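You operate a simulated robot arm through the tools that you are given. There is no shell and no other tool.

Carry out the task below with a simulated robot arm. There is one attempt and no reset: what you move stays moved.

## Task
Turn the blue dial to 3. Then put one of the tabs from the long table on top of the valves box. Then fetch the orange pot from the long table and stand it on top of the green box. Then open the bench drawer, take the red cover and leave it in the floor of the bench drawer, then shut the drawer. Then stack the brown block labelled "204" from the shelf of the padded table on top of the brown block labelled "270". Then put one of the wood blocks from the white bay on the shelf of the padded table. The order counts. Set down upright: orange pot.

Only the result counts: the job must be done as asked and must still hold three seconds after the hand-in. Knocking over, shifting, dropping, spilling or breaking anything else fails it. Lids that push on must go on centred and level and be pressed home; caps that screw on are set level and turned clockwise until they are tight.

## Robot
A 7-joint arm with a fingered hand on a trunk, on a base that moves. Base frame: it is fixed to the floor where the robot stands at the start and does not move with it; the origin is under the middle of the robot, x ahead of it, y to its left, z up; the surface under the hand at the start is at about z = 860. Units: mm, rad, N and s.
With the tool pointing down near the work surface it reaches from about 360 to 720 mm from the robot's upright axis, wherever it stands. Its first joint turns from -1.204 to 3.002 rad. Places, roughly: bench drawer [500, -1500, 800]; blue dial [500, 100, 900]; brown block [750, 2750, 250]; floor of the bench drawer [600, -1500, 700]; green box [-1500, -500, 750]; orange pot [-1750, -250, 750]; red cover (10x10x5 cm) [-1700, 1300, 1100]; shelf of the padded table [700, 2600, 400]; tab (3x3x4 cm) [-2100, -200, 800]; valves box [-2000, -500, 750]; wood block (8x5x4 cm) [500, 4600, 700]. Payload 3.4 kg.
The TCP is the grasp point between the finger pads, 25 mm short of the fingertips. In the tool frame z runs along the fingers and y along their closing line. The gripper opens to 88 mm; its body begins 29 mm behind the TCP. The gripper is a hand of 4 fingers: y runs from the thumb to the fingers, the wrist lies at [-13, -97, -162] in the tool frame.
Orientation is told as [roll, pitch, yaw] about the base's x, y, z axes, in that order, counted from this pose: with the fingers straight down and the wrist toward the robot, the tool's x, y and z point along [0, 1, 0], [1, 0, 0] and [0, 0, -1] of the base frame.

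## Interface
- The arm moves only by the tool apply_moves. Its argument "motion" is one flat list of numbers, 6 for each row, row after row: the shift along the tool's x, y, z in mm, then the turn, a rotation vector about the tool's x, y, z in rad. In form: [x, y, z, wx, wy, wz, x, y, z, wx, wy, wz, ...]. A call has 1 to 20 rows; each row is the pose to reach, as a shift and turn from the pose commanded when the call began, along the tool's axes at that moment. A row lasts 0.2 s, in which the tool goes at most 50 mm and 0.15 rad; a call with a longer step from one row to the next is refused whole. Where a pose cannot be reached the arm comes as near as it can. A force on the tool above 40 N (or 10 N above the force at the start of the call, whichever is more), or a blocked arm, ends the call early, and 0.2 s more pass. In this call time passes only in rows, and 0.2 s behind the last. It gives the time, the measured TCP pose, the force on the tool (base axes), the opening and the grip force at its end, in the units of the frame above (readings bear some noise), with the torque about the TCP (base axes, N m) and any sound that the robot's microphone picked up.
- Cameras (640 x 400 px; columns grow to the right, rows downward): "scene" is now at [135.8, 28.2, 1397.7]; the picture's right is [0.33, -0.95, 0.00], its down [-0.53, -0.18, -0.83] and it looks along [0.78, 0.27, -0.56] (base axes); focal length 273 px, centre (320, 200). "wrist" rides on the gripper at [64, -83, -98] in the tool frame; the picture's right is [-0.62, 0.37, -0.69], its down [-0.71, -0.63, 0.31] and it looks along [-0.32, 0.68, 0.65] (tool axes); focal length 265 px, centre (320, 200). There is no depth. A picture from a camera that has moved, and an enlarged one, comes with that camera's place and axes in the base frame and with its lens.
- camera(camera): a new picture of that camera. It takes no simulated time.
- raise_lower(by): slides the trunk up (or, below 0, down) by that many mm; the arm and the scene camera ride with it, the base frame stays. It gives what a move gives, with no picture.
- drive_base(legs): drives the robot by 1 to 6 legs, each [ahead, left, turn to the left] in mm, mm and rad, along the robot's own axes; the way and the turn of a leg run together, so that a leg with both is an arc; at most 1500 mm and 3.142 rad a leg. The arm and the cameras ride along, it lands a little off, and it stops where it bumps. It gives what a move gives.
- finger_targets(index, middle, ring, thumb_bend, thumb_turn): sets how far each is bent, from 0 (flat) to 100 (curled in); at 30 the hand is open as for a grip, at 70 the pads meet at the TCP. One left out holds its place. A second passes; each finger stops where it meets its share of the squeeze, and holds until it gets a number again. It is the only way to open and close the hand. It gives what a move gives, with no picture; readings hold the bend of each and the force on the fingers (four entries, about 0 where the hand has none), thumb and palm. thumb_turn goes from beside the hand (0) to across from the fingers (100), as for a grip.
- pan_tilt(pan, tilt): turns the head with the scene camera to pan (to the left, within 1.501 rad either way) and tilt (down, from -0.506 to 1.204), counted from straight ahead of the robot. It gives what a move gives.
- zoom(camera, box): a new picture of the part [left, top, right, bottom] of that camera's present view, enlarged. It takes no simulated time.
- job_done(): hands the job in; it is judged then, once.

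Places have to be worked out from the pictures, the camera data and where the tool is seen. Open the gripper and draw the arm clear of the work before you hand the job in, unless the task says otherwise.

The tools are called as name(argument=value, ...) on one line, values as JSON. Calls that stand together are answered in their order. apply_moves: Moves the arm, as the interface text tells. Its arguments: {"type":"object","properties":{"motion":{"type":"array"}},"required":["motion"]} The other tools are called the same way: raise_lower (by) moves the trunk up or down; finger_targets (index, middle, ring, thumb_bend, thumb_turn) moves the fingers one by one; drive_base (legs) drives the base; pan_tilt (pan, tilt) turns the head that bears the scene camera; camera (camera) takes a picture; zoom (camera, box) takes an enlarged picture of a part of a camera's view; job_done () hands the job in.

At the start:

```text
clock: 0.0
tcp_pos: [433.0, 146.7, 1255.6]
tcp_rot: [0.0, -0.001, 0.0]
ft_force: [0.9, 0.1, 0.1]
wrist_torque: [-0.03, -0.01, 0.02]
gripper_width: 87.8
grip_force: 0.0
shape: jaw
bend: [30.0, 30.0, 30.0, 30.0, 98.0]
finger forces: [0.0, 0.0, 0.1, 0.1, 0.1, 0.1]
trunk travel left (down, up): [-700.0, 140.0]
robot x, y, heading: [-1.1, -3.9, -0.002]
head pan, tilt (commanded): [0.333, 0.599]
```

scene: 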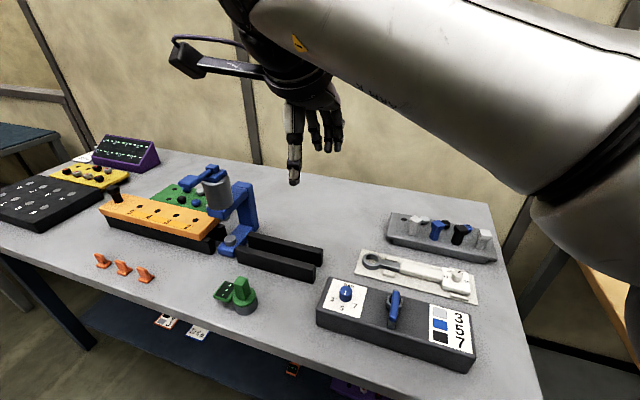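
wrist: 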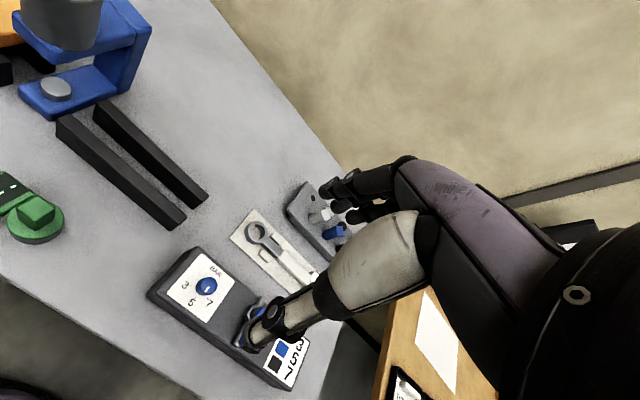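

I see a dark control box with a dial with marks 3, 5, 7 and a blue lever. I'll zoom in on both views to study the dial.

zoom(camera="scene", box=[300, 260, 500, 385])

zoom(camera="wrist", box=[140, 220, 340, 345])

```text
3.20 times, centred on (400, 322) of scene
camera zoom: at [135.8, 28.2, 1397.7], right [0.33, -0.95, 0.0], down [-0.53, -0.18, -0.83], along [0.78, 0.27, -0.56], focal length 874 px, centre (64, -192)
```

zoom: 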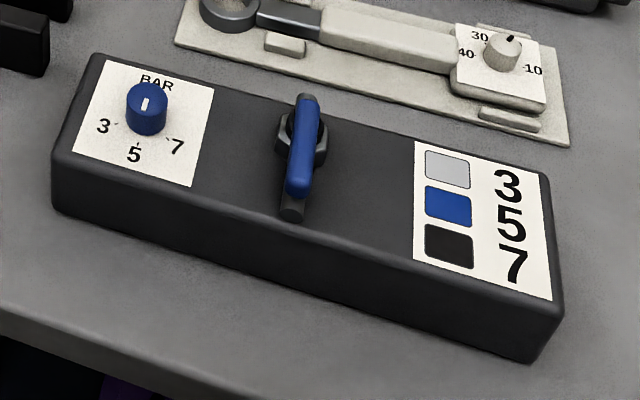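

```text
3.20 times, centred on (240, 282) of wrist
camera zoom: at [350.0, 210.1, 1352.8], right [0.37, -0.62, 0.69], down [-0.63, -0.71, -0.31], along [0.68, -0.32, -0.65], focal length 849 px, centre (576, -64)
```

zoom: 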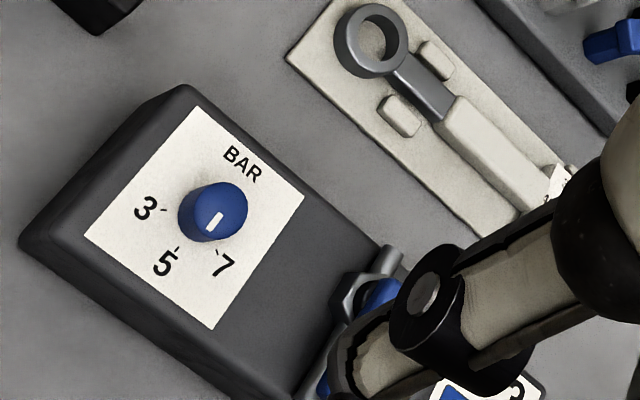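

The dial is a small blue knob with a white pointer mark near 5. I'll enlarge further to measure the knob's size, height and pointer angle.

zoom(camera="scene", box=[315, 272, 379, 312])

zoom(camera="wrist", box=[165, 250, 245, 300])

```text
10.00 times, centred on (347, 292) of scene
camera zoom: at [135.8, 28.2, 1397.7], right [0.33, -0.95, 0.0], down [-0.53, -0.18, -0.83], along [0.78, 0.27, -0.56], focal length 2732 px, centre (50, -720)
```

zoom: 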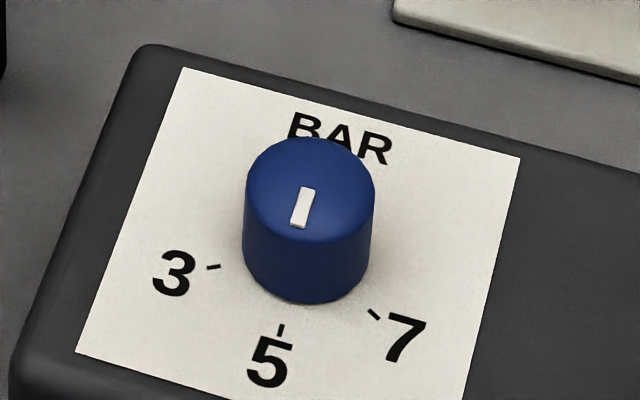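

```text
8.00 times, centred on (205, 275) of wrist
camera zoom: at [350.0, 210.1, 1352.8], right [0.37, -0.62, 0.69], down [-0.63, -0.71, -0.31], along [0.68, -0.32, -0.65], focal length 2123 px, centre (1240, -400)
```

zoom: 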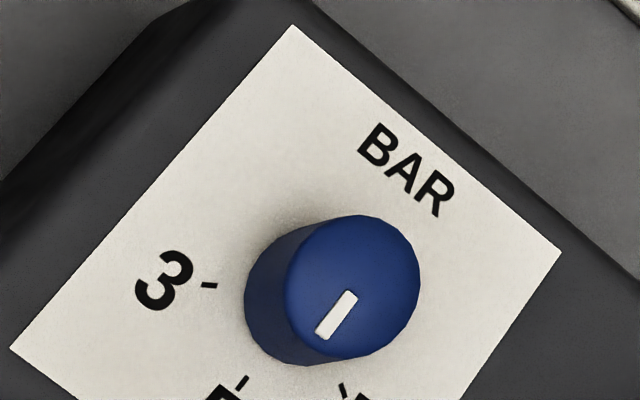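

The knob sits at about (480, 93), top z≈943, plate z≈923, diameter ≈26 mm; the pointer is now toward -x (at 5) and the "3" tick is 60-65° clockwise seen from above. I'll move above it with the hand pre-turned about 0.5 rad counter-clockwise.

apply_moves(motion=[-9, 8, 35, 0, 0, -0.1, -18, 16, 75, 0, 0, -0.2, -27, 24, 115, 0, 0, -0.3, -36, 32, 155, 0, 0, -0.4, -45, 40, 195, 0, 0, -0.5, -53.7, 46, 235, 0, 0, -0.55])

camera(camera="scene")

camera(camera="wrist")

```text
clock: 1.4
tcp_pos: [478.9, 92.4, 1017.4]
tcp_rot: [0.002, -0.002, 0.55]
ft_force: [-0.2, -0.2, 0.0]
wrist_torque: [0.03, 0.02, 0.02]
gripper_width: 87.9
grip_force: 0.0
shape: jaw
bend: [30.0, 30.0, 30.0, 30.0, 98.0]
finger forces: [0.0, 0.0, 0.1, 0.0, 0.0, 0.0]
trunk travel left (down, up): [-700.0, 140.0]
robot x, y, heading: [-1.2, 0.5, -0.005]
head pan, tilt (commanded): [0.333, 0.599]
```

```text
taken
camera scene: at [136.4, 27.9, 1397.6], right [0.33, -0.95, 0.0], down [-0.53, -0.18, -0.83], along [0.78, 0.27, -0.56], focal length 273 px, centre (320, 200)
```

scene: 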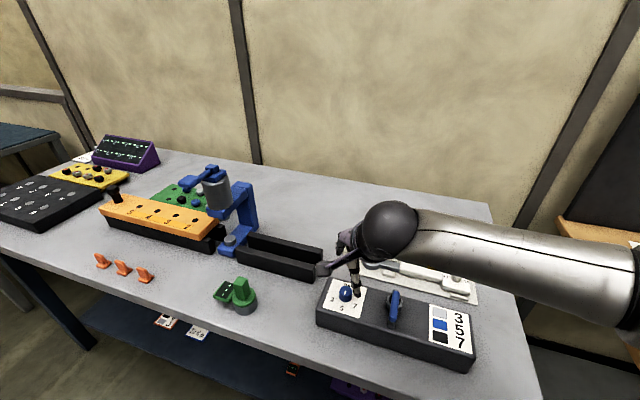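

```text
taken
camera wrist: at [374.3, 102.1, 1116.0], right [0.64, -0.34, 0.69], down [-0.16, -0.94, -0.31], along [0.75, 0.08, -0.65], focal length 265 px, centre (320, 200)
```

wrist: 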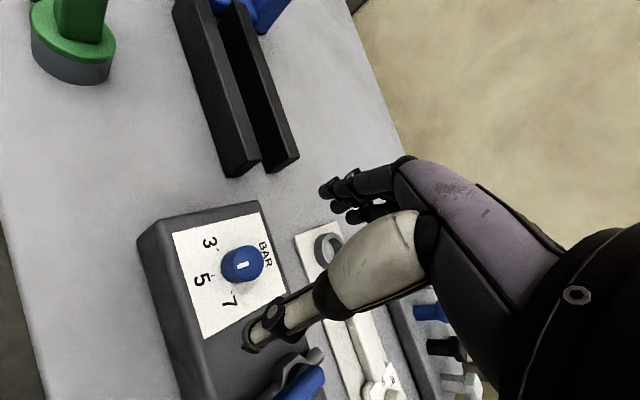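

The knob is nearly under the TCP. I'll zoom the wrist view to refine the knob's position relative to the hand.

zoom(camera="wrist", box=[170, 190, 330, 290])

zoom(camera="scene", box=[305, 210, 433, 330])

```text
4.00 times, centred on (250, 240) of wrist
camera zoom: at [374.3, 102.1, 1116.0], right [0.64, -0.34, 0.69], down [-0.16, -0.94, -0.31], along [0.75, 0.08, -0.65], focal length 1062 px, centre (600, 40)
```

zoom: 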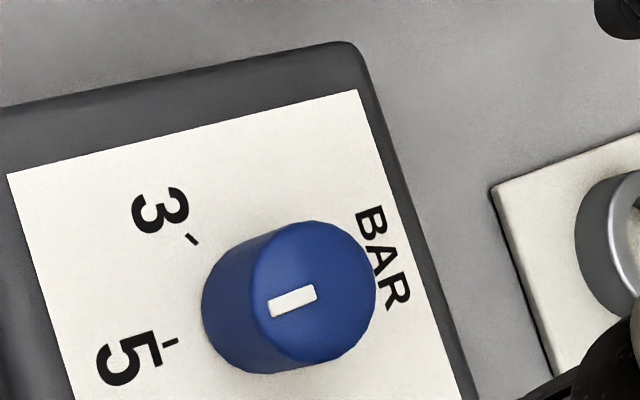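

```text
3.33 times, centred on (369, 270) of scene
camera zoom: at [136.4, 27.9, 1397.6], right [0.33, -0.95, 0.0], down [-0.53, -0.18, -0.83], along [0.78, 0.27, -0.56], focal length 911 px, centre (157, -33)
```

zoom: 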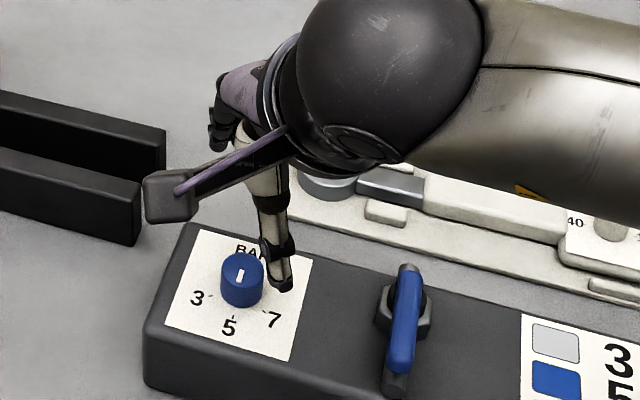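

Knob centre is within about 3 mm of the TCP axis. I'll descend to TCP z≈958 with a small centring correction, then look.

apply_moves(motion=[1, -0.2, 20, 0, 0, 0, 2, -0.5, 40, 0, 0, 0, 2, -0.5, 55, 0, 0, 0, 2, -0.5, 59, 0, 0, 0])

zoom(camera="wrist", box=[170, 160, 426, 320])

zoom(camera="scene", box=[305, 230, 401, 290])

```text
clock: 2.4
tcp_pos: [476.5, 93.8, 961.2]
tcp_rot: [-0.001, 0.0, 0.55]
ft_force: [0.3, -0.1, 0.3]
wrist_torque: [-0.06, 0.0, -0.01]
gripper_width: 87.5
grip_force: 0.0
shape: jaw
bend: [30.0, 30.0, 30.0, 30.0, 98.0]
finger forces: [0.1, 0.0, 0.0, 0.0, 0.0, 0.0]
trunk travel left (down, up): [-700.0, 140.0]
robot x, y, heading: [1.1, 1.1, -0.002]
head pan, tilt (commanded): [0.333, 0.599]
```

```text
2.50 times, centred on (298, 240) of wrist
camera zoom: at [371.7, 104.9, 1058.0], right [0.64, -0.34, 0.69], down [-0.16, -0.94, -0.31], along [0.75, 0.08, -0.65], focal length 664 px, centre (375, 100)
```

zoom: 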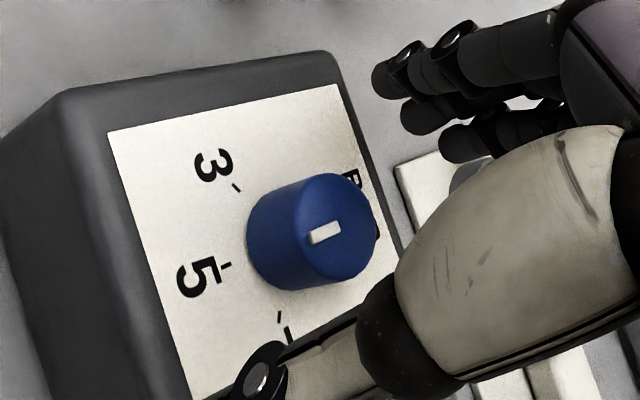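

```text
6.67 times, centred on (353, 260) of scene
camera zoom: at [135.7, 28.3, 1397.7], right [0.33, -0.95, 0.0], down [-0.53, -0.18, -0.83], along [0.78, 0.27, -0.56], focal length 1821 px, centre (100, -200)
```

zoom: 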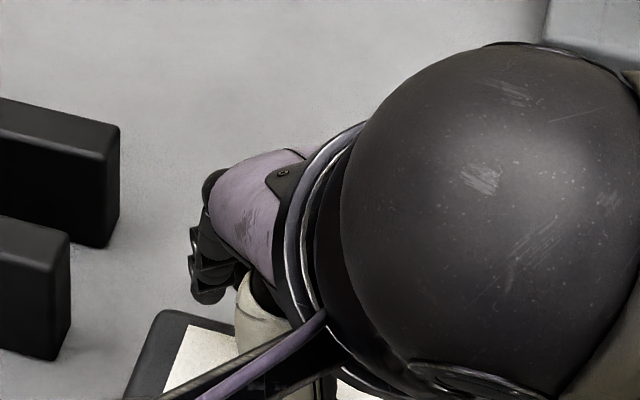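

The knob is centred under the TCP. I'll lower 8 mm more and close the fingers on the knob.

apply_moves(motion=[0.5, 0.5, 4, 0, 0, 0, 1, 0.5, 8, 0, 0, 0])

finger_targets(index=55, middle=55, ring=55, thumb_bend=55)

zoom(camera="wrist", box=[170, 160, 426, 320])

```text
clock: 3.0
tcp_pos: [478.0, 94.2, 953.2]
tcp_rot: [0.0, 0.0, 0.55]
ft_force: [0.1, 1.2, -0.3]
wrist_torque: [0.0, 0.0, 0.02]
gripper_width: 87.7
grip_force: 0.1
shape: jaw
bend: [30.0, 30.0, 30.0, 30.0, 98.0]
finger forces: [0.0, 0.0, 0.0, 0.0, 0.0, 0.0]
trunk travel left (down, up): [-700.0, 140.0]
robot x, y, heading: [1.1, 0.5, 0.005]
head pan, tilt (commanded): [0.333, 0.599]
```

```text
clock: 4.0
tcp_pos: [476.2, 95.6, 952.4]
tcp_rot: [0.0, -0.002, 0.548]
ft_force: [-0.6, 0.3, 0.4]
wrist_torque: [0.0, -0.01, 0.0]
gripper_width: 31.3
grip_force: 0.0
shape: fingers
bend: [55.0, 55.0, 55.0, 55.0, 98.0]
finger forces: [0.0, 0.1, 0.0, 0.1, 0.0, 0.0]
trunk travel left (down, up): [-700.0, 140.0]
robot x, y, heading: [0.2, 1.3, -0.002]
head pan, tilt (commanded): [0.333, 0.599]
```

```text
2.50 times, centred on (298, 240) of wrist
camera zoom: at [372.6, 105.7, 1050.4], right [0.64, -0.34, 0.69], down [-0.16, -0.94, -0.31], along [0.75, 0.08, -0.65], focal length 664 px, centre (375, 100)
```

zoom: 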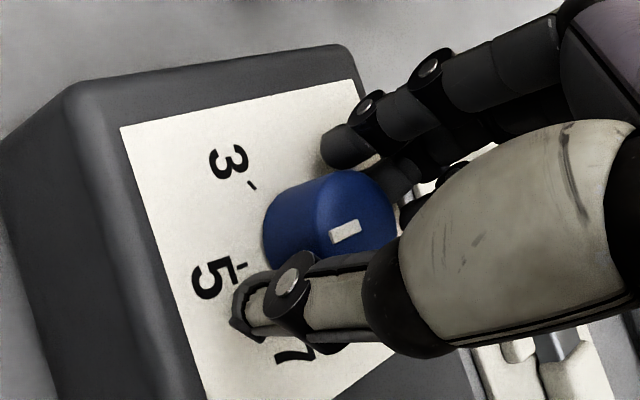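

The fingers bracket the knob with 31 mm opening and no contact yet. I'll close to squeeze it.

finger_targets(index=70, middle=70, ring=70, thumb_bend=70)

zoom(camera="wrist", box=[170, 160, 426, 320])

```text
clock: 5.0
tcp_pos: [479.0, 95.4, 952.3]
tcp_rot: [-0.001, 0.0, 0.549]
ft_force: [5.2, 2.9, 1.1]
wrist_torque: [0.03, -0.11, 0.01]
gripper_width: 14.9
grip_force: 8.0
shape: fingers
bend: [62.0, 64.0, 70.0, 64.0, 97.0]
finger forces: [5.0, 6.0, 0.0, 0.1, 4.5, 0.0]
trunk travel left (down, up): [-700.0, 140.0]
robot x, y, heading: [3.0, -1.2, 0.001]
head pan, tilt (commanded): [0.333, 0.599]
```

```text
2.50 times, centred on (298, 240) of wrist
camera zoom: at [373.7, 106.3, 1050.2], right [0.64, -0.34, 0.69], down [-0.16, -0.94, -0.3], along [0.75, 0.08, -0.65], focal length 664 px, centre (375, 100)
```

zoom: 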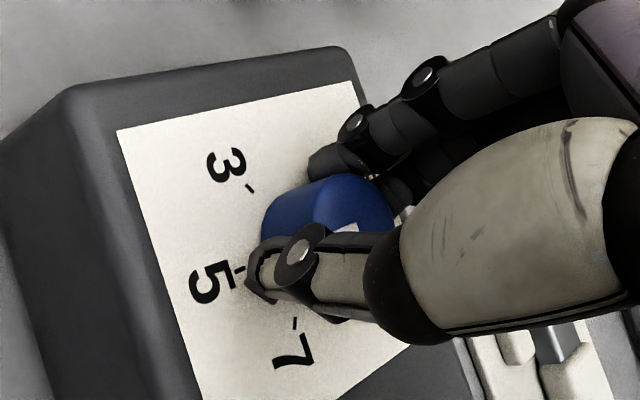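

The knob is gripped (index/middle/thumb ~5 N each). I'll turn about the tool axis clockwise by about 0.6 rad first and check for slip.

apply_moves(motion=[0, 0, 0, 0, 0, 0.1, 0, 0, 0, 0, 0, 0.2, 0, 0, 0, 0, 0, 0.3, 0, 0, 0, 0, 0, 0.4, 0, 0, 0, 0, 0, 0.5, 0, 0, 0, 0, 0, 0.6])

zoom(camera="wrist", box=[170, 160, 426, 320])

camera(camera="scene")

```text
clock: 6.4
tcp_pos: [479.3, 95.6, 952.1]
tcp_rot: [0.001, 0.0, -0.055]
ft_force: [8.3, 1.6, 2.3]
wrist_torque: [0.0, -0.14, 0.0]
gripper_width: 14.6
grip_force: 8.2
shape: fingers
bend: [62.0, 63.0, 70.0, 64.0, 97.0]
finger forces: [6.0, 6.3, 0.0, 0.0, 4.4, 0.0]
trunk travel left (down, up): [-700.0, 140.0]
robot x, y, heading: [-1.5, 3.3, 0.001]
head pan, tilt (commanded): [0.333, 0.599]
```

```text
2.50 times, centred on (298, 240) of wrist
camera zoom: at [399.5, 163.4, 1050.2], right [0.33, -0.64, 0.69], down [-0.67, -0.68, -0.3], along [0.67, -0.36, -0.65], focal length 664 px, centre (375, 100)
```

zoom: 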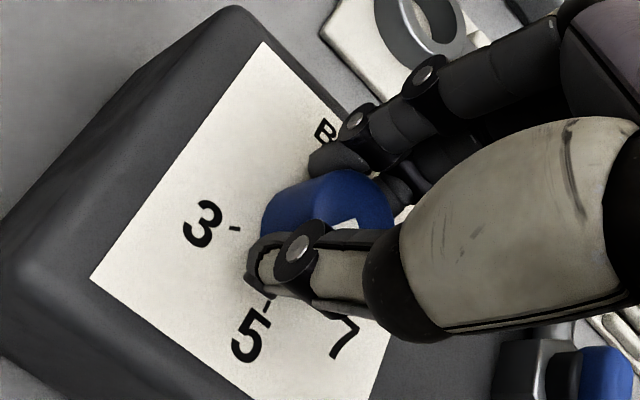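

```text
taken
camera scene: at [137.6, 28.6, 1397.5], right [0.33, -0.95, 0.0], down [-0.53, -0.18, -0.83], along [0.78, 0.27, -0.56], focal length 273 px, centre (320, 200)
```

scene: 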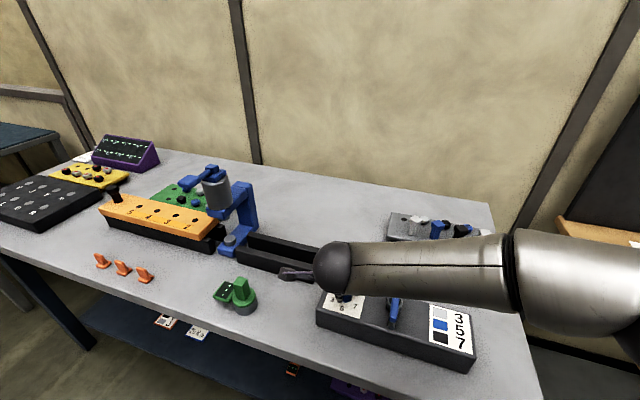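

The white mark keeps its place relative to the hand, so the knob is turning without slip. I'll turn another 0.53 rad.

apply_moves(motion=[0, 0, 0, 0, 0, 0.1, 0, 0, 0, 0, 0, 0.2, 0, 0, 0, 0, 0, 0.3, 0, 0, 0, 0, 0, 0.4, 0, 0, 0, 0, 0, 0.5, 0, 0, 0, 0, 0, 0.53])

zoom(camera="wrist", box=[170, 160, 426, 320])

zoom(camera="scene", box=[305, 260, 401, 320])

```text
clock: 7.8
tcp_pos: [479.5, 96.1, 952.8]
tcp_rot: [0.0, 0.001, -0.581]
ft_force: [10.2, 0.8, 2.5]
wrist_torque: [0.0, -0.25, 0.12]
gripper_width: 14.8
grip_force: 9.6
shape: fingers
bend: [61.0, 63.0, 70.0, 65.0, 97.0]
finger forces: [8.3, 5.8, 0.0, 0.0, 4.5, 0.1]
trunk travel left (down, up): [-700.0, 140.0]
robot x, y, heading: [-0.1, -2.2, 0.002]
head pan, tilt (commanded): [0.333, 0.599]
```

```text
2.50 times, centred on (298, 240) of wrist
camera zoom: at [445.4, 194.5, 1050.3], right [-0.03, -0.72, 0.69], down [-0.92, -0.25, -0.3], along [0.39, -0.65, -0.65], focal length 664 px, centre (375, 100)
```

zoom: 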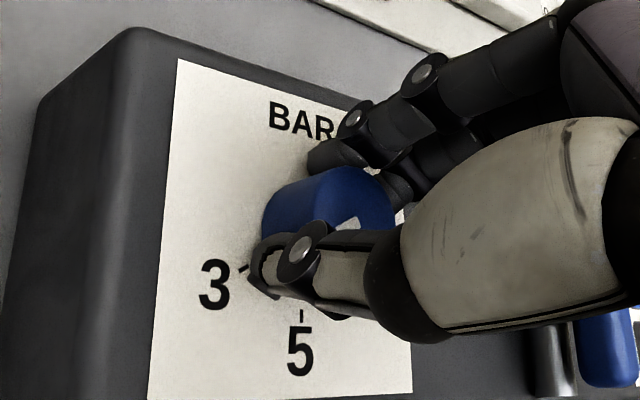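

```text
6.67 times, centred on (353, 290) of scene
camera zoom: at [138.1, 28.4, 1397.4], right [0.33, -0.95, 0.0], down [-0.53, -0.18, -0.83], along [0.78, 0.27, -0.56], focal length 1821 px, centre (100, -400)
```

zoom: 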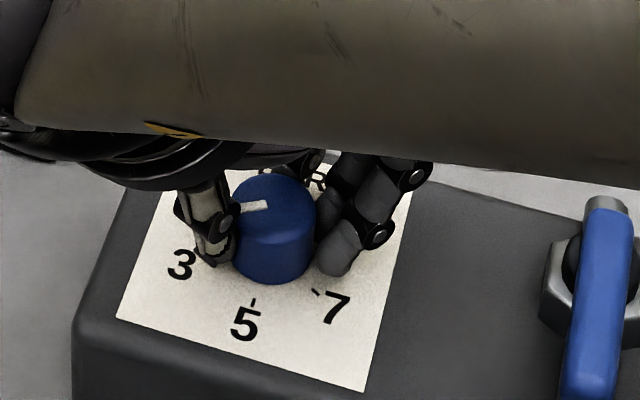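

The pointer now reads about 121° (the 3 tick is at 120°). I'll open the hand gently and rise to verify the reading.

finger_targets(index=50, middle=50, ring=50, thumb_bend=50)

apply_moves(motion=[0, 0, -10, 0, 0, 0, 0, 0, -40, 0, 0, 0, 0, 0, -80, 0, 0, 0, 0, 0, -120, 0, 0, 0, 0, 0, -165, 0, 0, 0])

zoom(camera="scene", box=[315, 272, 379, 312])

zoom(camera="wrist", box=[120, 200, 320, 325])

```text
clock: 8.8
tcp_pos: [478.5, 95.6, 952.6]
tcp_rot: [0.002, -0.001, -0.581]
ft_force: [0.8, -0.1, 0.0]
wrist_torque: [-0.02, -0.05, 0.01]
gripper_width: 41.2
grip_force: 0.1
shape: fingers
bend: [50.0, 50.0, 50.0, 50.0, 97.0]
finger forces: [0.0, 0.0, 0.1, 0.0, 0.0, 0.0]
trunk travel left (down, up): [-700.0, 140.0]
robot x, y, heading: [-3.0, -1.1, 0.002]
head pan, tilt (commanded): [0.333, 0.599]
```

```text
clock: 10.0
tcp_pos: [476.3, 96.5, 1117.2]
tcp_rot: [0.0, 0.002, -0.582]
ft_force: [0.0, -0.6, 0.8]
wrist_torque: [0.03, -0.02, 0.02]
gripper_width: 41.2
grip_force: 0.1
shape: fingers
bend: [50.0, 50.0, 50.0, 50.0, 97.0]
finger forces: [0.0, 0.0, 0.1, 0.0, 0.0, 0.0]
trunk travel left (down, up): [-700.0, 140.0]
robot x, y, heading: [-2.0, 0.0, 0.003]
head pan, tilt (commanded): [0.333, 0.599]
```

```text
10.00 times, centred on (347, 292) of scene
camera zoom: at [135.0, 28.2, 1397.7], right [0.33, -0.95, 0.0], down [-0.53, -0.18, -0.83], along [0.78, 0.27, -0.56], focal length 2732 px, centre (50, -720)
```

zoom: 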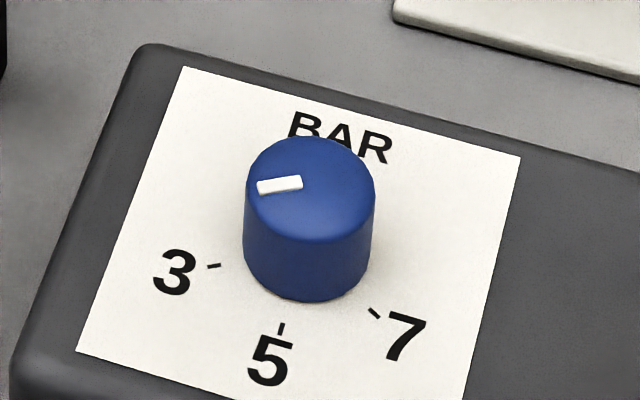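

```text
3.20 times, centred on (220, 262) of wrist
camera zoom: at [442.1, 195.1, 1214.8], right [-0.03, -0.72, 0.69], down [-0.92, -0.25, -0.3], along [0.39, -0.65, -0.65], focal length 849 px, centre (640, 0)
```

zoom: 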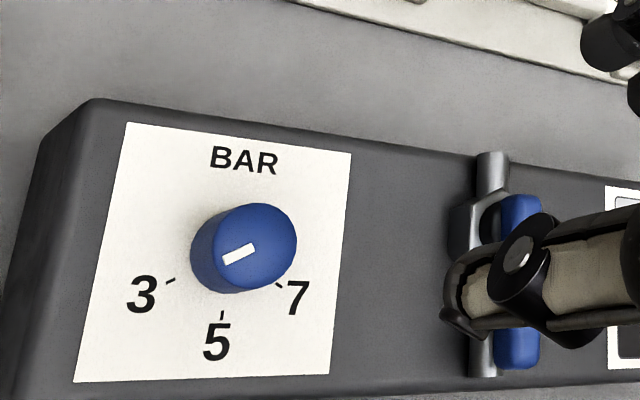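

The dial reads 3 (pointer ~119°, tick at ~120°). Next I raise and retract the arm toward the body, and look around by panning the head to plan the drive to the long table behind.

apply_moves(motion=[0, 0, -40, 0, 0, -0.1, 0, 0, -80, 0, 0, -0.2, 0, 0, -110, 0, 0, -0.3, 0, 0, -130, 0, 0, -0.4, 0, 0, -140, 0, 0, -0.5, 0, 0, -150, 0, 0, -0.58])

pan_tilt(pan=1.45, tilt=0.4)

camera(camera="scene")

pan_tilt(pan=-1.45, tilt=0.4)

camera(camera="scene")

```text
clock: 11.4
tcp_pos: [477.6, 94.7, 1268.8]
tcp_rot: [0.001, 0.001, 0.001]
ft_force: [0.4, 0.1, 0.4]
wrist_torque: [0.0, 0.02, 0.01]
gripper_width: 41.4
grip_force: 0.1
shape: fingers
bend: [50.0, 50.0, 50.0, 50.0, 97.0]
finger forces: [0.0, 0.1, 0.1, 0.0, 0.1, 0.0]
trunk travel left (down, up): [-700.0, 140.0]
robot x, y, heading: [1.0, 2.2, 0.002]
head pan, tilt (commanded): [0.333, 0.599]
```

```text
clock: 12.8
tcp_pos: [478.2, 95.2, 1269.0]
tcp_rot: [0.001, 0.0, -0.001]
ft_force: [0.2, 0.2, -0.4]
wrist_torque: [0.01, 0.01, 0.03]
gripper_width: 41.2
grip_force: 0.1
shape: fingers
bend: [50.0, 50.0, 50.0, 50.0, 97.0]
finger forces: [0.1, 0.0, 0.0, 0.1, 0.0, 0.0]
trunk travel left (down, up): [-700.0, 140.0]
robot x, y, heading: [1.1, 1.3, -0.0]
head pan, tilt (commanded): [1.45, 0.4]
```

```text
taken
camera scene: at [63.4, 91.3, 1415.7], right [0.99, -0.12, 0.0], down [-0.05, -0.39, -0.92], along [0.11, 0.91, -0.39], focal length 273 px, centre (320, 200)
```

scene: 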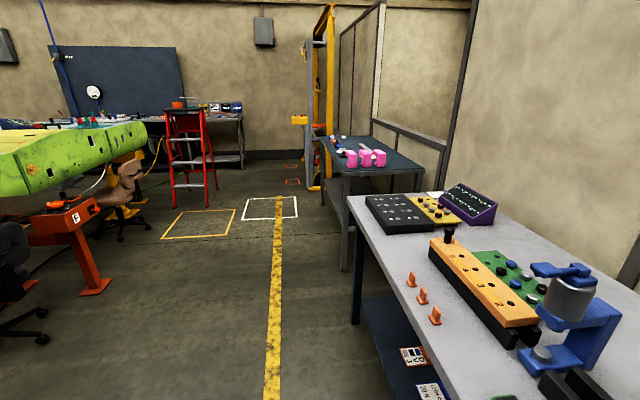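

```text
clock: 15.3
tcp_pos: [478.1, 93.8, 1267.7]
tcp_rot: [0.0, 0.0, -0.002]
ft_force: [0.0, 0.1, -0.5]
wrist_torque: [-0.04, 0.0, -0.03]
gripper_width: 41.3
grip_force: 0.0
shape: fingers
bend: [50.0, 50.0, 50.0, 50.0, 97.0]
finger forces: [0.1, 0.1, 0.0, 0.0, 0.0, 0.0]
trunk travel left (down, up): [-700.0, 140.0]
robot x, y, heading: [1.3, -2.5, 0.002]
head pan, tilt (commanded): [-1.45, 0.4]
```

```text
taken
camera scene: at [63.3, -92.6, 1415.7], right [-0.99, -0.12, 0.0], down [-0.05, 0.39, -0.92], along [0.11, -0.91, -0.39], focal length 273 px, centre (320, 200)
```

scene: 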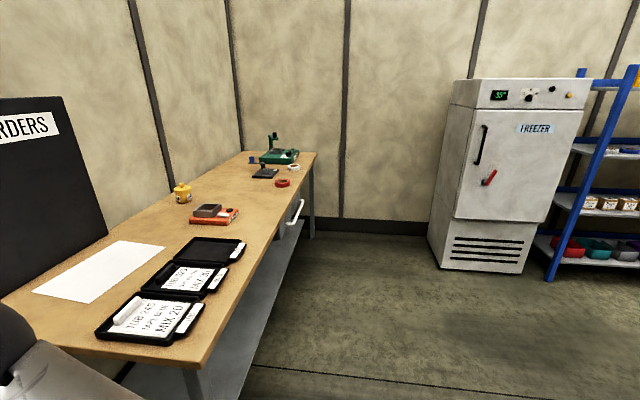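

The long table must be behind me. I'll back away from this table by 400 mm and turn left a quarter, then look around further.

drive_base(legs=[[-400, 0, 0], [0, 0, 1.57]])

pan_tilt(pan=1.2, tilt=0.35)

camera(camera="scene")

```text
clock: 21.5
tcp_pos: [-477.4, 478.7, 1269.5]
tcp_rot: [0.001, -0.001, 1.558]
ft_force: [0.0, -0.1, 0.2]
wrist_torque: [0.01, -0.03, -0.03]
gripper_width: 41.4
grip_force: 0.2
shape: fingers
bend: [50.0, 50.0, 50.0, 50.0, 97.0]
finger forces: [0.0, 0.1, 0.0, 0.0, 0.0, 0.0]
trunk travel left (down, up): [-700.0, 140.0]
robot x, y, heading: [-387.5, -0.8, 1.558]
head pan, tilt (commanded): [-1.45, 0.4]
```

```text
clock: 23.9
tcp_pos: [-475.9, 477.1, 1269.6]
tcp_rot: [0.0, -0.001, 1.558]
ft_force: [0.9, 0.1, 0.1]
wrist_torque: [0.01, -0.01, -0.01]
gripper_width: 41.1
grip_force: 0.1
shape: fingers
bend: [50.0, 50.0, 50.0, 50.0, 97.0]
finger forces: [0.0, 0.0, 0.0, 0.0, 0.0, 0.0]
trunk travel left (down, up): [-700.0, 140.0]
robot x, y, heading: [-384.9, 2.6, 1.565]
head pan, tilt (commanded): [1.201, 0.351]
```

```text
taken
camera scene: at [-471.1, 83.8, 1420.2], right [0.37, 0.93, 0.0], down [0.32, -0.13, -0.94], along [-0.87, 0.35, -0.34], focal length 273 px, centre (320, 200)
```

scene: 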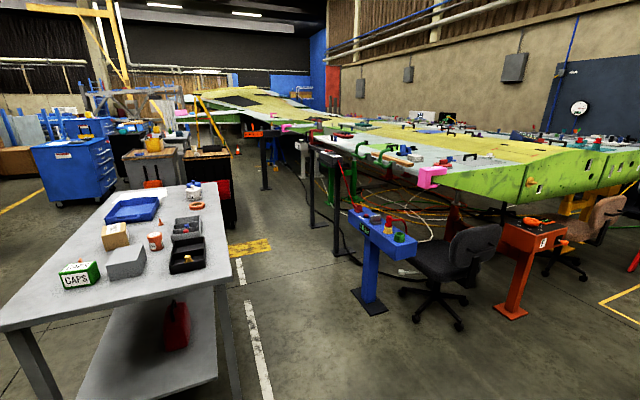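

The long grey table is visible on the left with the green "CAPS" box, boxes, and bins. I'll zoom in on it.

zoom(camera="scene", box=[0, 170, 240, 320])

zoom(camera="scene", box=[340, 180, 440, 245])

```text
2.67 times, centred on (120, 245) of scene
camera zoom: at [-471.1, 83.8, 1420.2], right [0.37, 0.93, 0.0], down [0.32, -0.13, -0.94], along [-0.87, 0.35, -0.34], focal length 728 px, centre (853, 80)
```

zoom: 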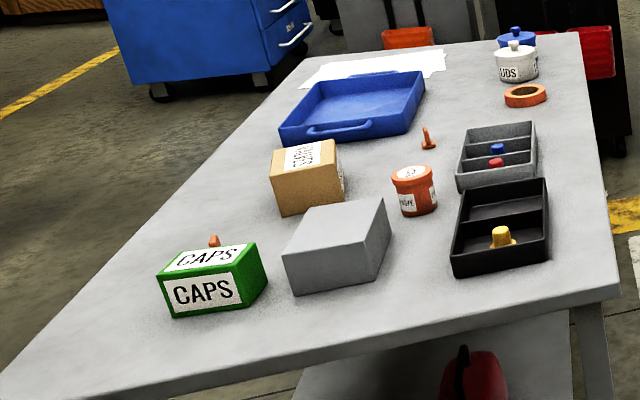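

```text
6.15 times, centred on (390, 212) of scene
camera zoom: at [-471.1, 83.8, 1420.2], right [0.37, 0.93, 0.0], down [0.32, -0.13, -0.94], along [-0.87, 0.35, -0.34], focal length 1681 px, centre (-111, 123)
```

zoom: 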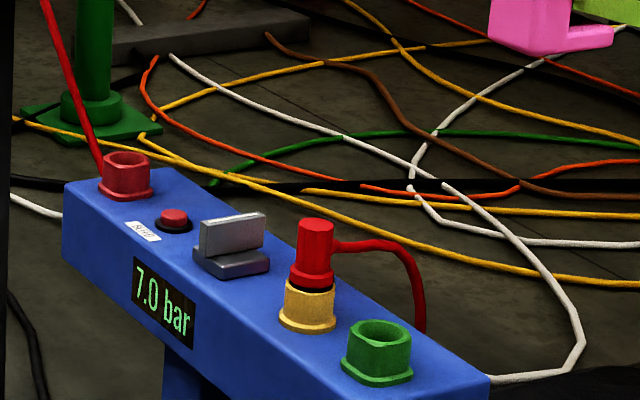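

I'll zoom closer on the table objects to identify labels and tabs.

zoom(camera="scene", box=[50, 220, 146, 280])

zoom(camera="scene", box=[95, 190, 207, 260])

```text
6.67 times, centred on (98, 250) of scene
camera zoom: at [-471.1, 83.8, 1420.2], right [0.37, 0.93, 0.0], down [0.32, -0.13, -0.94], along [-0.87, 0.35, -0.34], focal length 1821 px, centre (1800, -133)
```

zoom: 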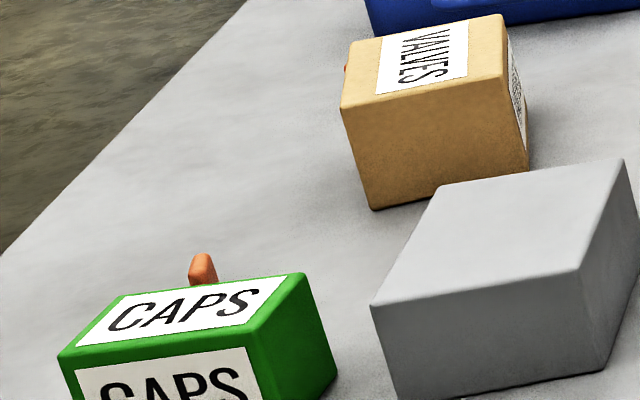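

```text
5.71 times, centred on (151, 225) of scene
camera zoom: at [-471.1, 83.8, 1420.2], right [0.37, 0.93, 0.0], down [0.32, -0.13, -0.94], along [-0.87, 0.35, -0.34], focal length 1561 px, centre (1286, 57)
```

zoom: 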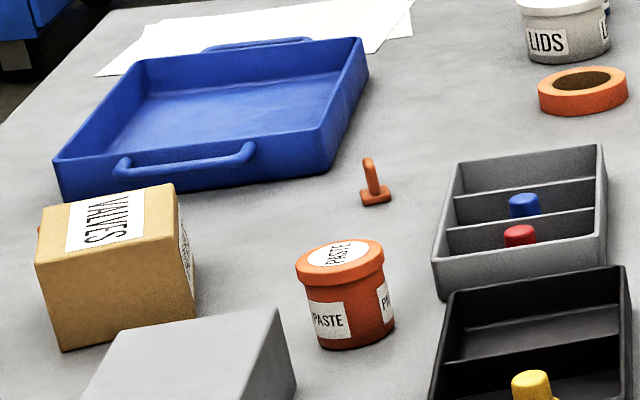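

Tabs are orange: one in the open at about (-2095,-235), one behind the CAPS box, one behind the VALVES box. I'll go around to the far (-y) side of the table, facing +y, where the valves box and hidden tabs are in reach.

drive_base(legs=[[-1150, 0, 0], [0, 1470, 0]])

pan_tilt(pan=0.0, tilt=0.65)

camera(camera="scene")

camera(camera="wrist")

```text
clock: 36.7
tcp_pos: [-1973.3, -636.6, 1268.5]
tcp_rot: [0.0, -0.002, 1.541]
ft_force: [0.3, 1.0, 0.0]
wrist_torque: [0.03, 0.0, -0.03]
gripper_width: 41.0
grip_force: 0.1
shape: fingers
bend: [50.0, 50.0, 50.0, 50.0, 97.0]
finger forces: [0.0, 0.1, 0.0, 0.0, 0.0, 0.1]
trunk travel left (down, up): [-700.0, 140.0]
robot x, y, heading: [-1895.0, -1116.7, 1.546]
head pan, tilt (commanded): [1.201, 0.351]
```

```text
clock: 38.1
tcp_pos: [-1973.3, -636.5, 1268.7]
tcp_rot: [0.003, -0.001, 1.541]
ft_force: [0.2, 0.1, 0.3]
wrist_torque: [-0.01, 0.02, 0.03]
gripper_width: 41.2
grip_force: 0.1
shape: fingers
bend: [50.0, 50.0, 50.0, 50.0, 97.0]
finger forces: [0.0, 0.0, 0.0, 0.1, 0.0, 0.0]
trunk travel left (down, up): [-700.0, 140.0]
robot x, y, heading: [-1891.6, -1114.1, 1.549]
head pan, tilt (commanded): [0.0, 0.649]
```

```text
taken
camera scene: at [-1885.4, -980.3, 1393.2], right [1.0, -0.03, 0.0], down [-0.02, -0.6, -0.8], along [0.02, 0.8, -0.6], focal length 273 px, centre (320, 200)
```

scene: 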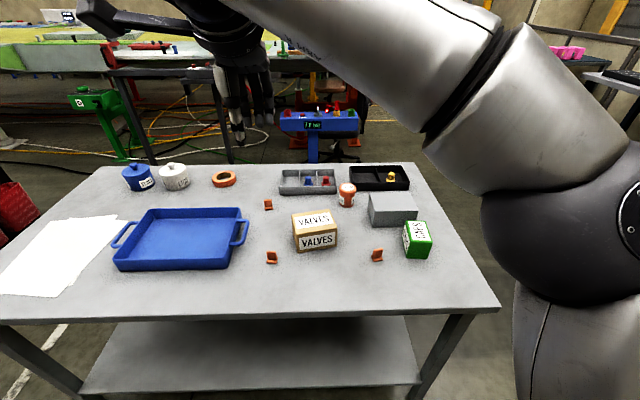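

```text
taken
camera wrist: at [-2039.4, -718.9, 1366.8], right [0.63, 0.35, 0.69], down [0.7, -0.65, -0.31], along [0.34, 0.67, -0.65], focal length 265 px, centre (320, 200)
```

wrist: 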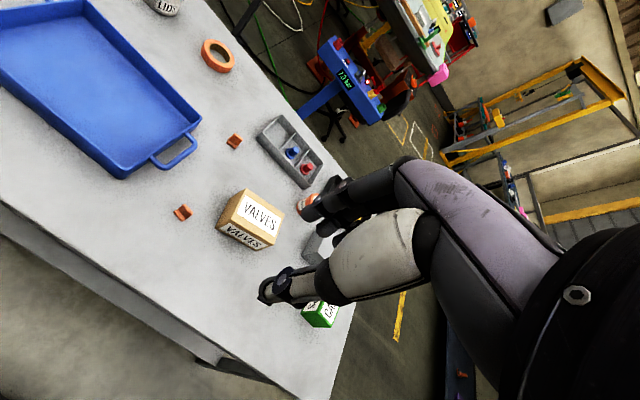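

Very good view: valves box in the middle, a tab at left front and right front. I'll zoom for precise measurement of the tabs and box.

zoom(camera="scene", box=[250, 190, 442, 310])

zoom(camera="scene", box=[255, 240, 303, 270])

zoom(camera="scene", box=[360, 240, 408, 270])

zoom(camera="wrist", box=[140, 160, 300, 260])

```text
3.33 times, centred on (346, 250) of scene
camera zoom: at [-1885.4, -980.3, 1393.2], right [1.0, -0.03, 0.0], down [-0.02, -0.6, -0.8], along [0.02, 0.8, -0.6], focal length 911 px, centre (233, 33)
```

zoom: 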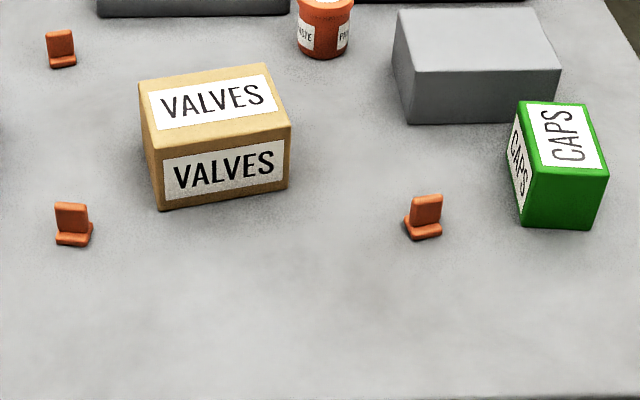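

```text
13.33 times, centred on (279, 255) of scene
camera zoom: at [-1885.4, -980.3, 1393.2], right [1.0, -0.03, 0.0], down [-0.02, -0.6, -0.8], along [0.02, 0.8, -0.6], focal length 3643 px, centre (867, -533)
```

zoom: 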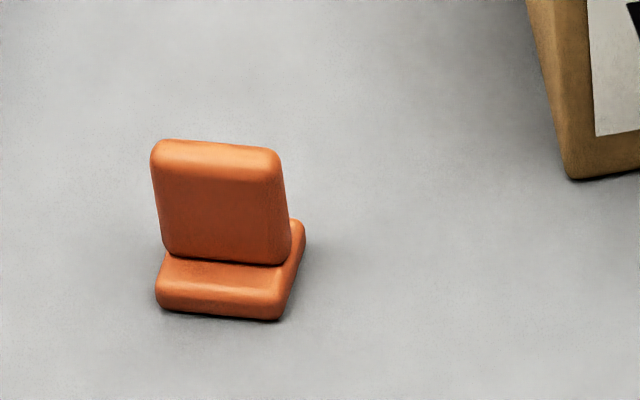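

```text
13.33 times, centred on (384, 255) of scene
camera zoom: at [-1885.4, -980.3, 1393.2], right [1.0, -0.03, 0.0], down [-0.02, -0.6, -0.8], along [0.02, 0.8, -0.6], focal length 3643 px, centre (-533, -533)
```

zoom: 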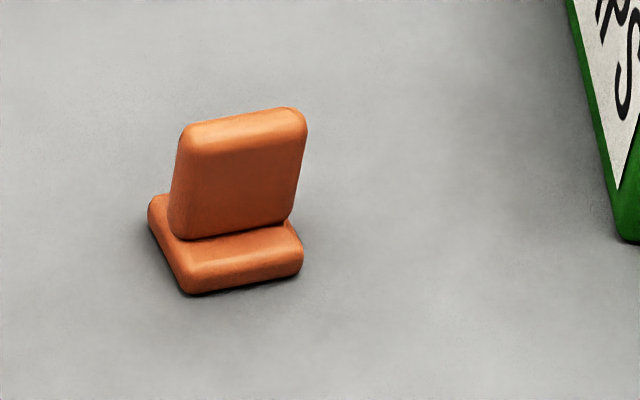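

```text
4.00 times, centred on (220, 210) of wrist
camera zoom: at [-2039.4, -718.9, 1366.8], right [0.63, 0.35, 0.69], down [0.7, -0.65, -0.31], along [0.34, 0.67, -0.65], focal length 1062 px, centre (720, 160)
```

zoom: 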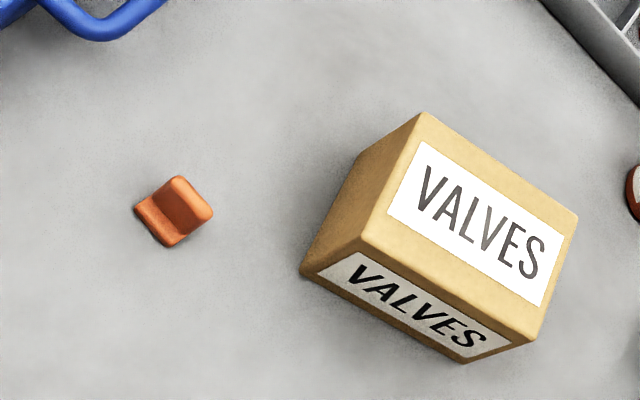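

T3 tab ≈ (-2010,-453), valves box top centre ≈ (-1889,-372) at z≈850, table z≈773. I'll drive 130 mm closer so both are well inside reach, then re-look.

drive_base(legs=[[130, 0, 0.02]])

camera(camera="scene")

```text
clock: 39.4
tcp_pos: [-1978.9, -509.4, 1268.1]
tcp_rot: [0.001, 0.001, 1.559]
ft_force: [0.2, 0.6, 0.6]
wrist_torque: [0.02, 0.01, 0.0]
gripper_width: 41.7
grip_force: 0.0
shape: fingers
bend: [50.0, 50.0, 50.0, 50.0, 97.0]
finger forces: [0.0, 0.0, 0.0, 0.0, 0.1, 0.1]
trunk travel left (down, up): [-700.0, 140.0]
robot x, y, heading: [-1888.2, -990.3, 1.564]
head pan, tilt (commanded): [0.0, 0.649]
```

```text
taken
camera scene: at [-1885.4, -851.6, 1393.1], right [1.0, -0.01, 0.0], down [-0.01, -0.6, -0.8], along [0.01, 0.8, -0.6], focal length 273 px, centre (320, 200)
```

scene: 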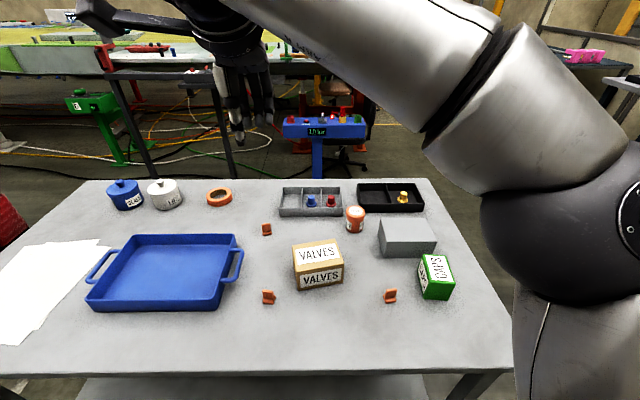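

I'll use this second viewpoint to refine positions by zooming on the tab and the box.

zoom(camera="scene", box=[250, 280, 298, 310])

zoom(camera="scene", box=[270, 225, 366, 285])

zoom(camera="wrist", box=[100, 160, 356, 320])

```text
13.33 times, centred on (274, 295) of scene
camera zoom: at [-1885.4, -851.6, 1393.1], right [1.0, -0.01, 0.0], down [-0.01, -0.6, -0.8], along [0.01, 0.8, -0.6], focal length 3643 px, centre (933, -1067)
```

zoom: 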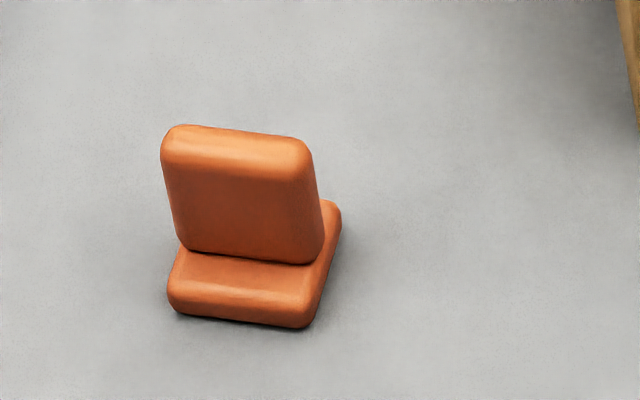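

```text
6.67 times, centred on (318, 255) of scene
camera zoom: at [-1885.4, -851.6, 1393.1], right [1.0, -0.01, 0.0], down [-0.01, -0.6, -0.8], along [0.01, 0.8, -0.6], focal length 1821 px, centre (333, -167)
```

zoom: 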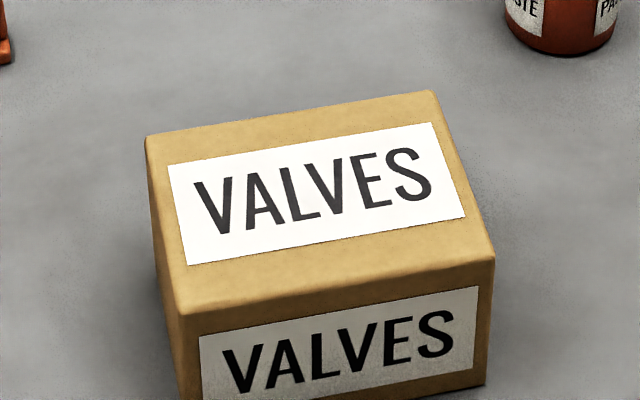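

```text
2.50 times, centred on (228, 240) of wrist
camera zoom: at [-2043.8, -592.8, 1366.7], right [0.62, 0.36, 0.69], down [0.71, -0.64, -0.31], along [0.33, 0.68, -0.65], focal length 664 px, centre (550, 100)
```

zoom: 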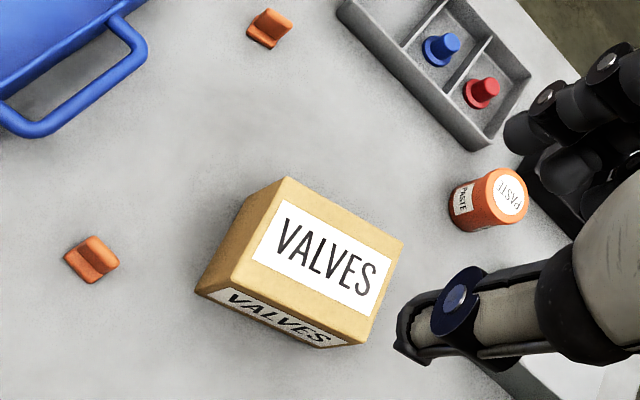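

Consistent triangulation: tab T3 ≈ (-2008,-461), top z≈822; valves box top centre ≈ (-1889,-379), z≈858. I move above the tab with a small yaw alignment.

apply_moves(motion=[5, 8, 45, 0, 0, 0.02, 10, 16, 90, 0, 0, 0.04, 15, 24, 135, 0, 0, 0.06, 20, 32, 180, 0, 0, 0.08, 25, 40, 225, 0, 0, 0.1, 29.7, 48, 270, 0, 0, 0.1, 29.7, 48, 315, 0, 0, 0.1, 29.7, 48, 360, 0, 0, 0.1, 29.7, 48, 378, 0, 0, 0.1])

camera(camera="wrist")

zoom(camera="scene", box=[226, 250, 322, 310])

```text
clock: 41.4
tcp_pos: [-2007.1, -462.1, 892.0]
tcp_rot: [0.001, -0.003, 1.46]
ft_force: [-0.7, 0.3, 0.1]
wrist_torque: [-0.01, 0.02, -0.02]
gripper_width: 41.1
grip_force: 0.0
shape: fingers
bend: [50.0, 50.0, 50.0, 50.0, 97.0]
finger forces: [0.1, 0.0, 0.0, 0.0, 0.0, 0.0]
trunk travel left (down, up): [-700.0, 140.0]
robot x, y, heading: [-1888.8, -989.8, 1.559]
head pan, tilt (commanded): [0.0, 0.649]
```

```text
taken
camera wrist: at [-2080.3, -538.4, 988.7], right [0.66, 0.3, 0.69], down [0.64, -0.7, -0.31], along [0.4, 0.64, -0.65], focal length 265 px, centre (320, 200)
```

wrist: 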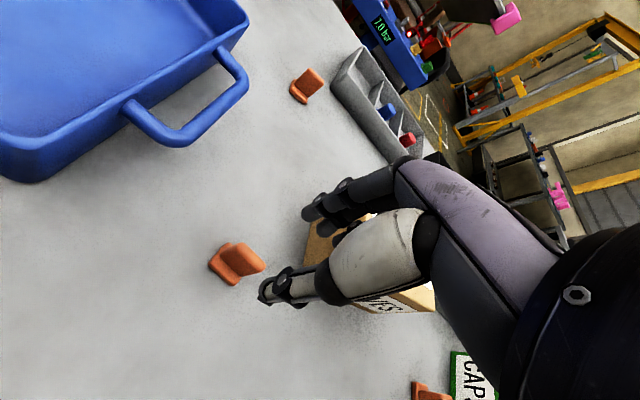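

```text
6.67 times, centred on (274, 280) of scene
camera zoom: at [-1885.4, -852.1, 1393.2], right [1.0, -0.01, 0.0], down [-0.01, -0.6, -0.8], along [0.01, 0.8, -0.6], focal length 1821 px, centre (627, -333)
```

zoom: 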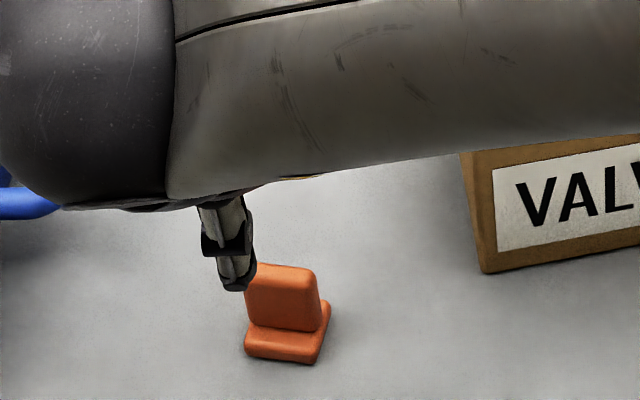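

I'll zoom the wrist view to see how far the tab plate is from the TCP axis.

zoom(camera="wrist", box=[190, 215, 318, 295])

```text
5.00 times, centred on (254, 255) of wrist
camera zoom: at [-2080.3, -538.4, 988.7], right [0.66, 0.3, 0.69], down [0.64, -0.7, -0.31], along [0.4, 0.64, -0.65], focal length 1327 px, centre (650, -75)
```

zoom: 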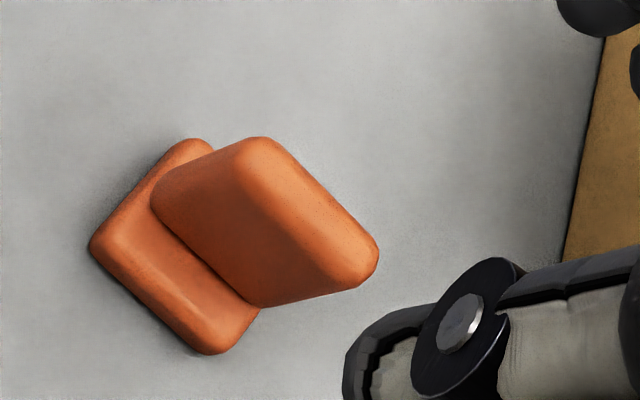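

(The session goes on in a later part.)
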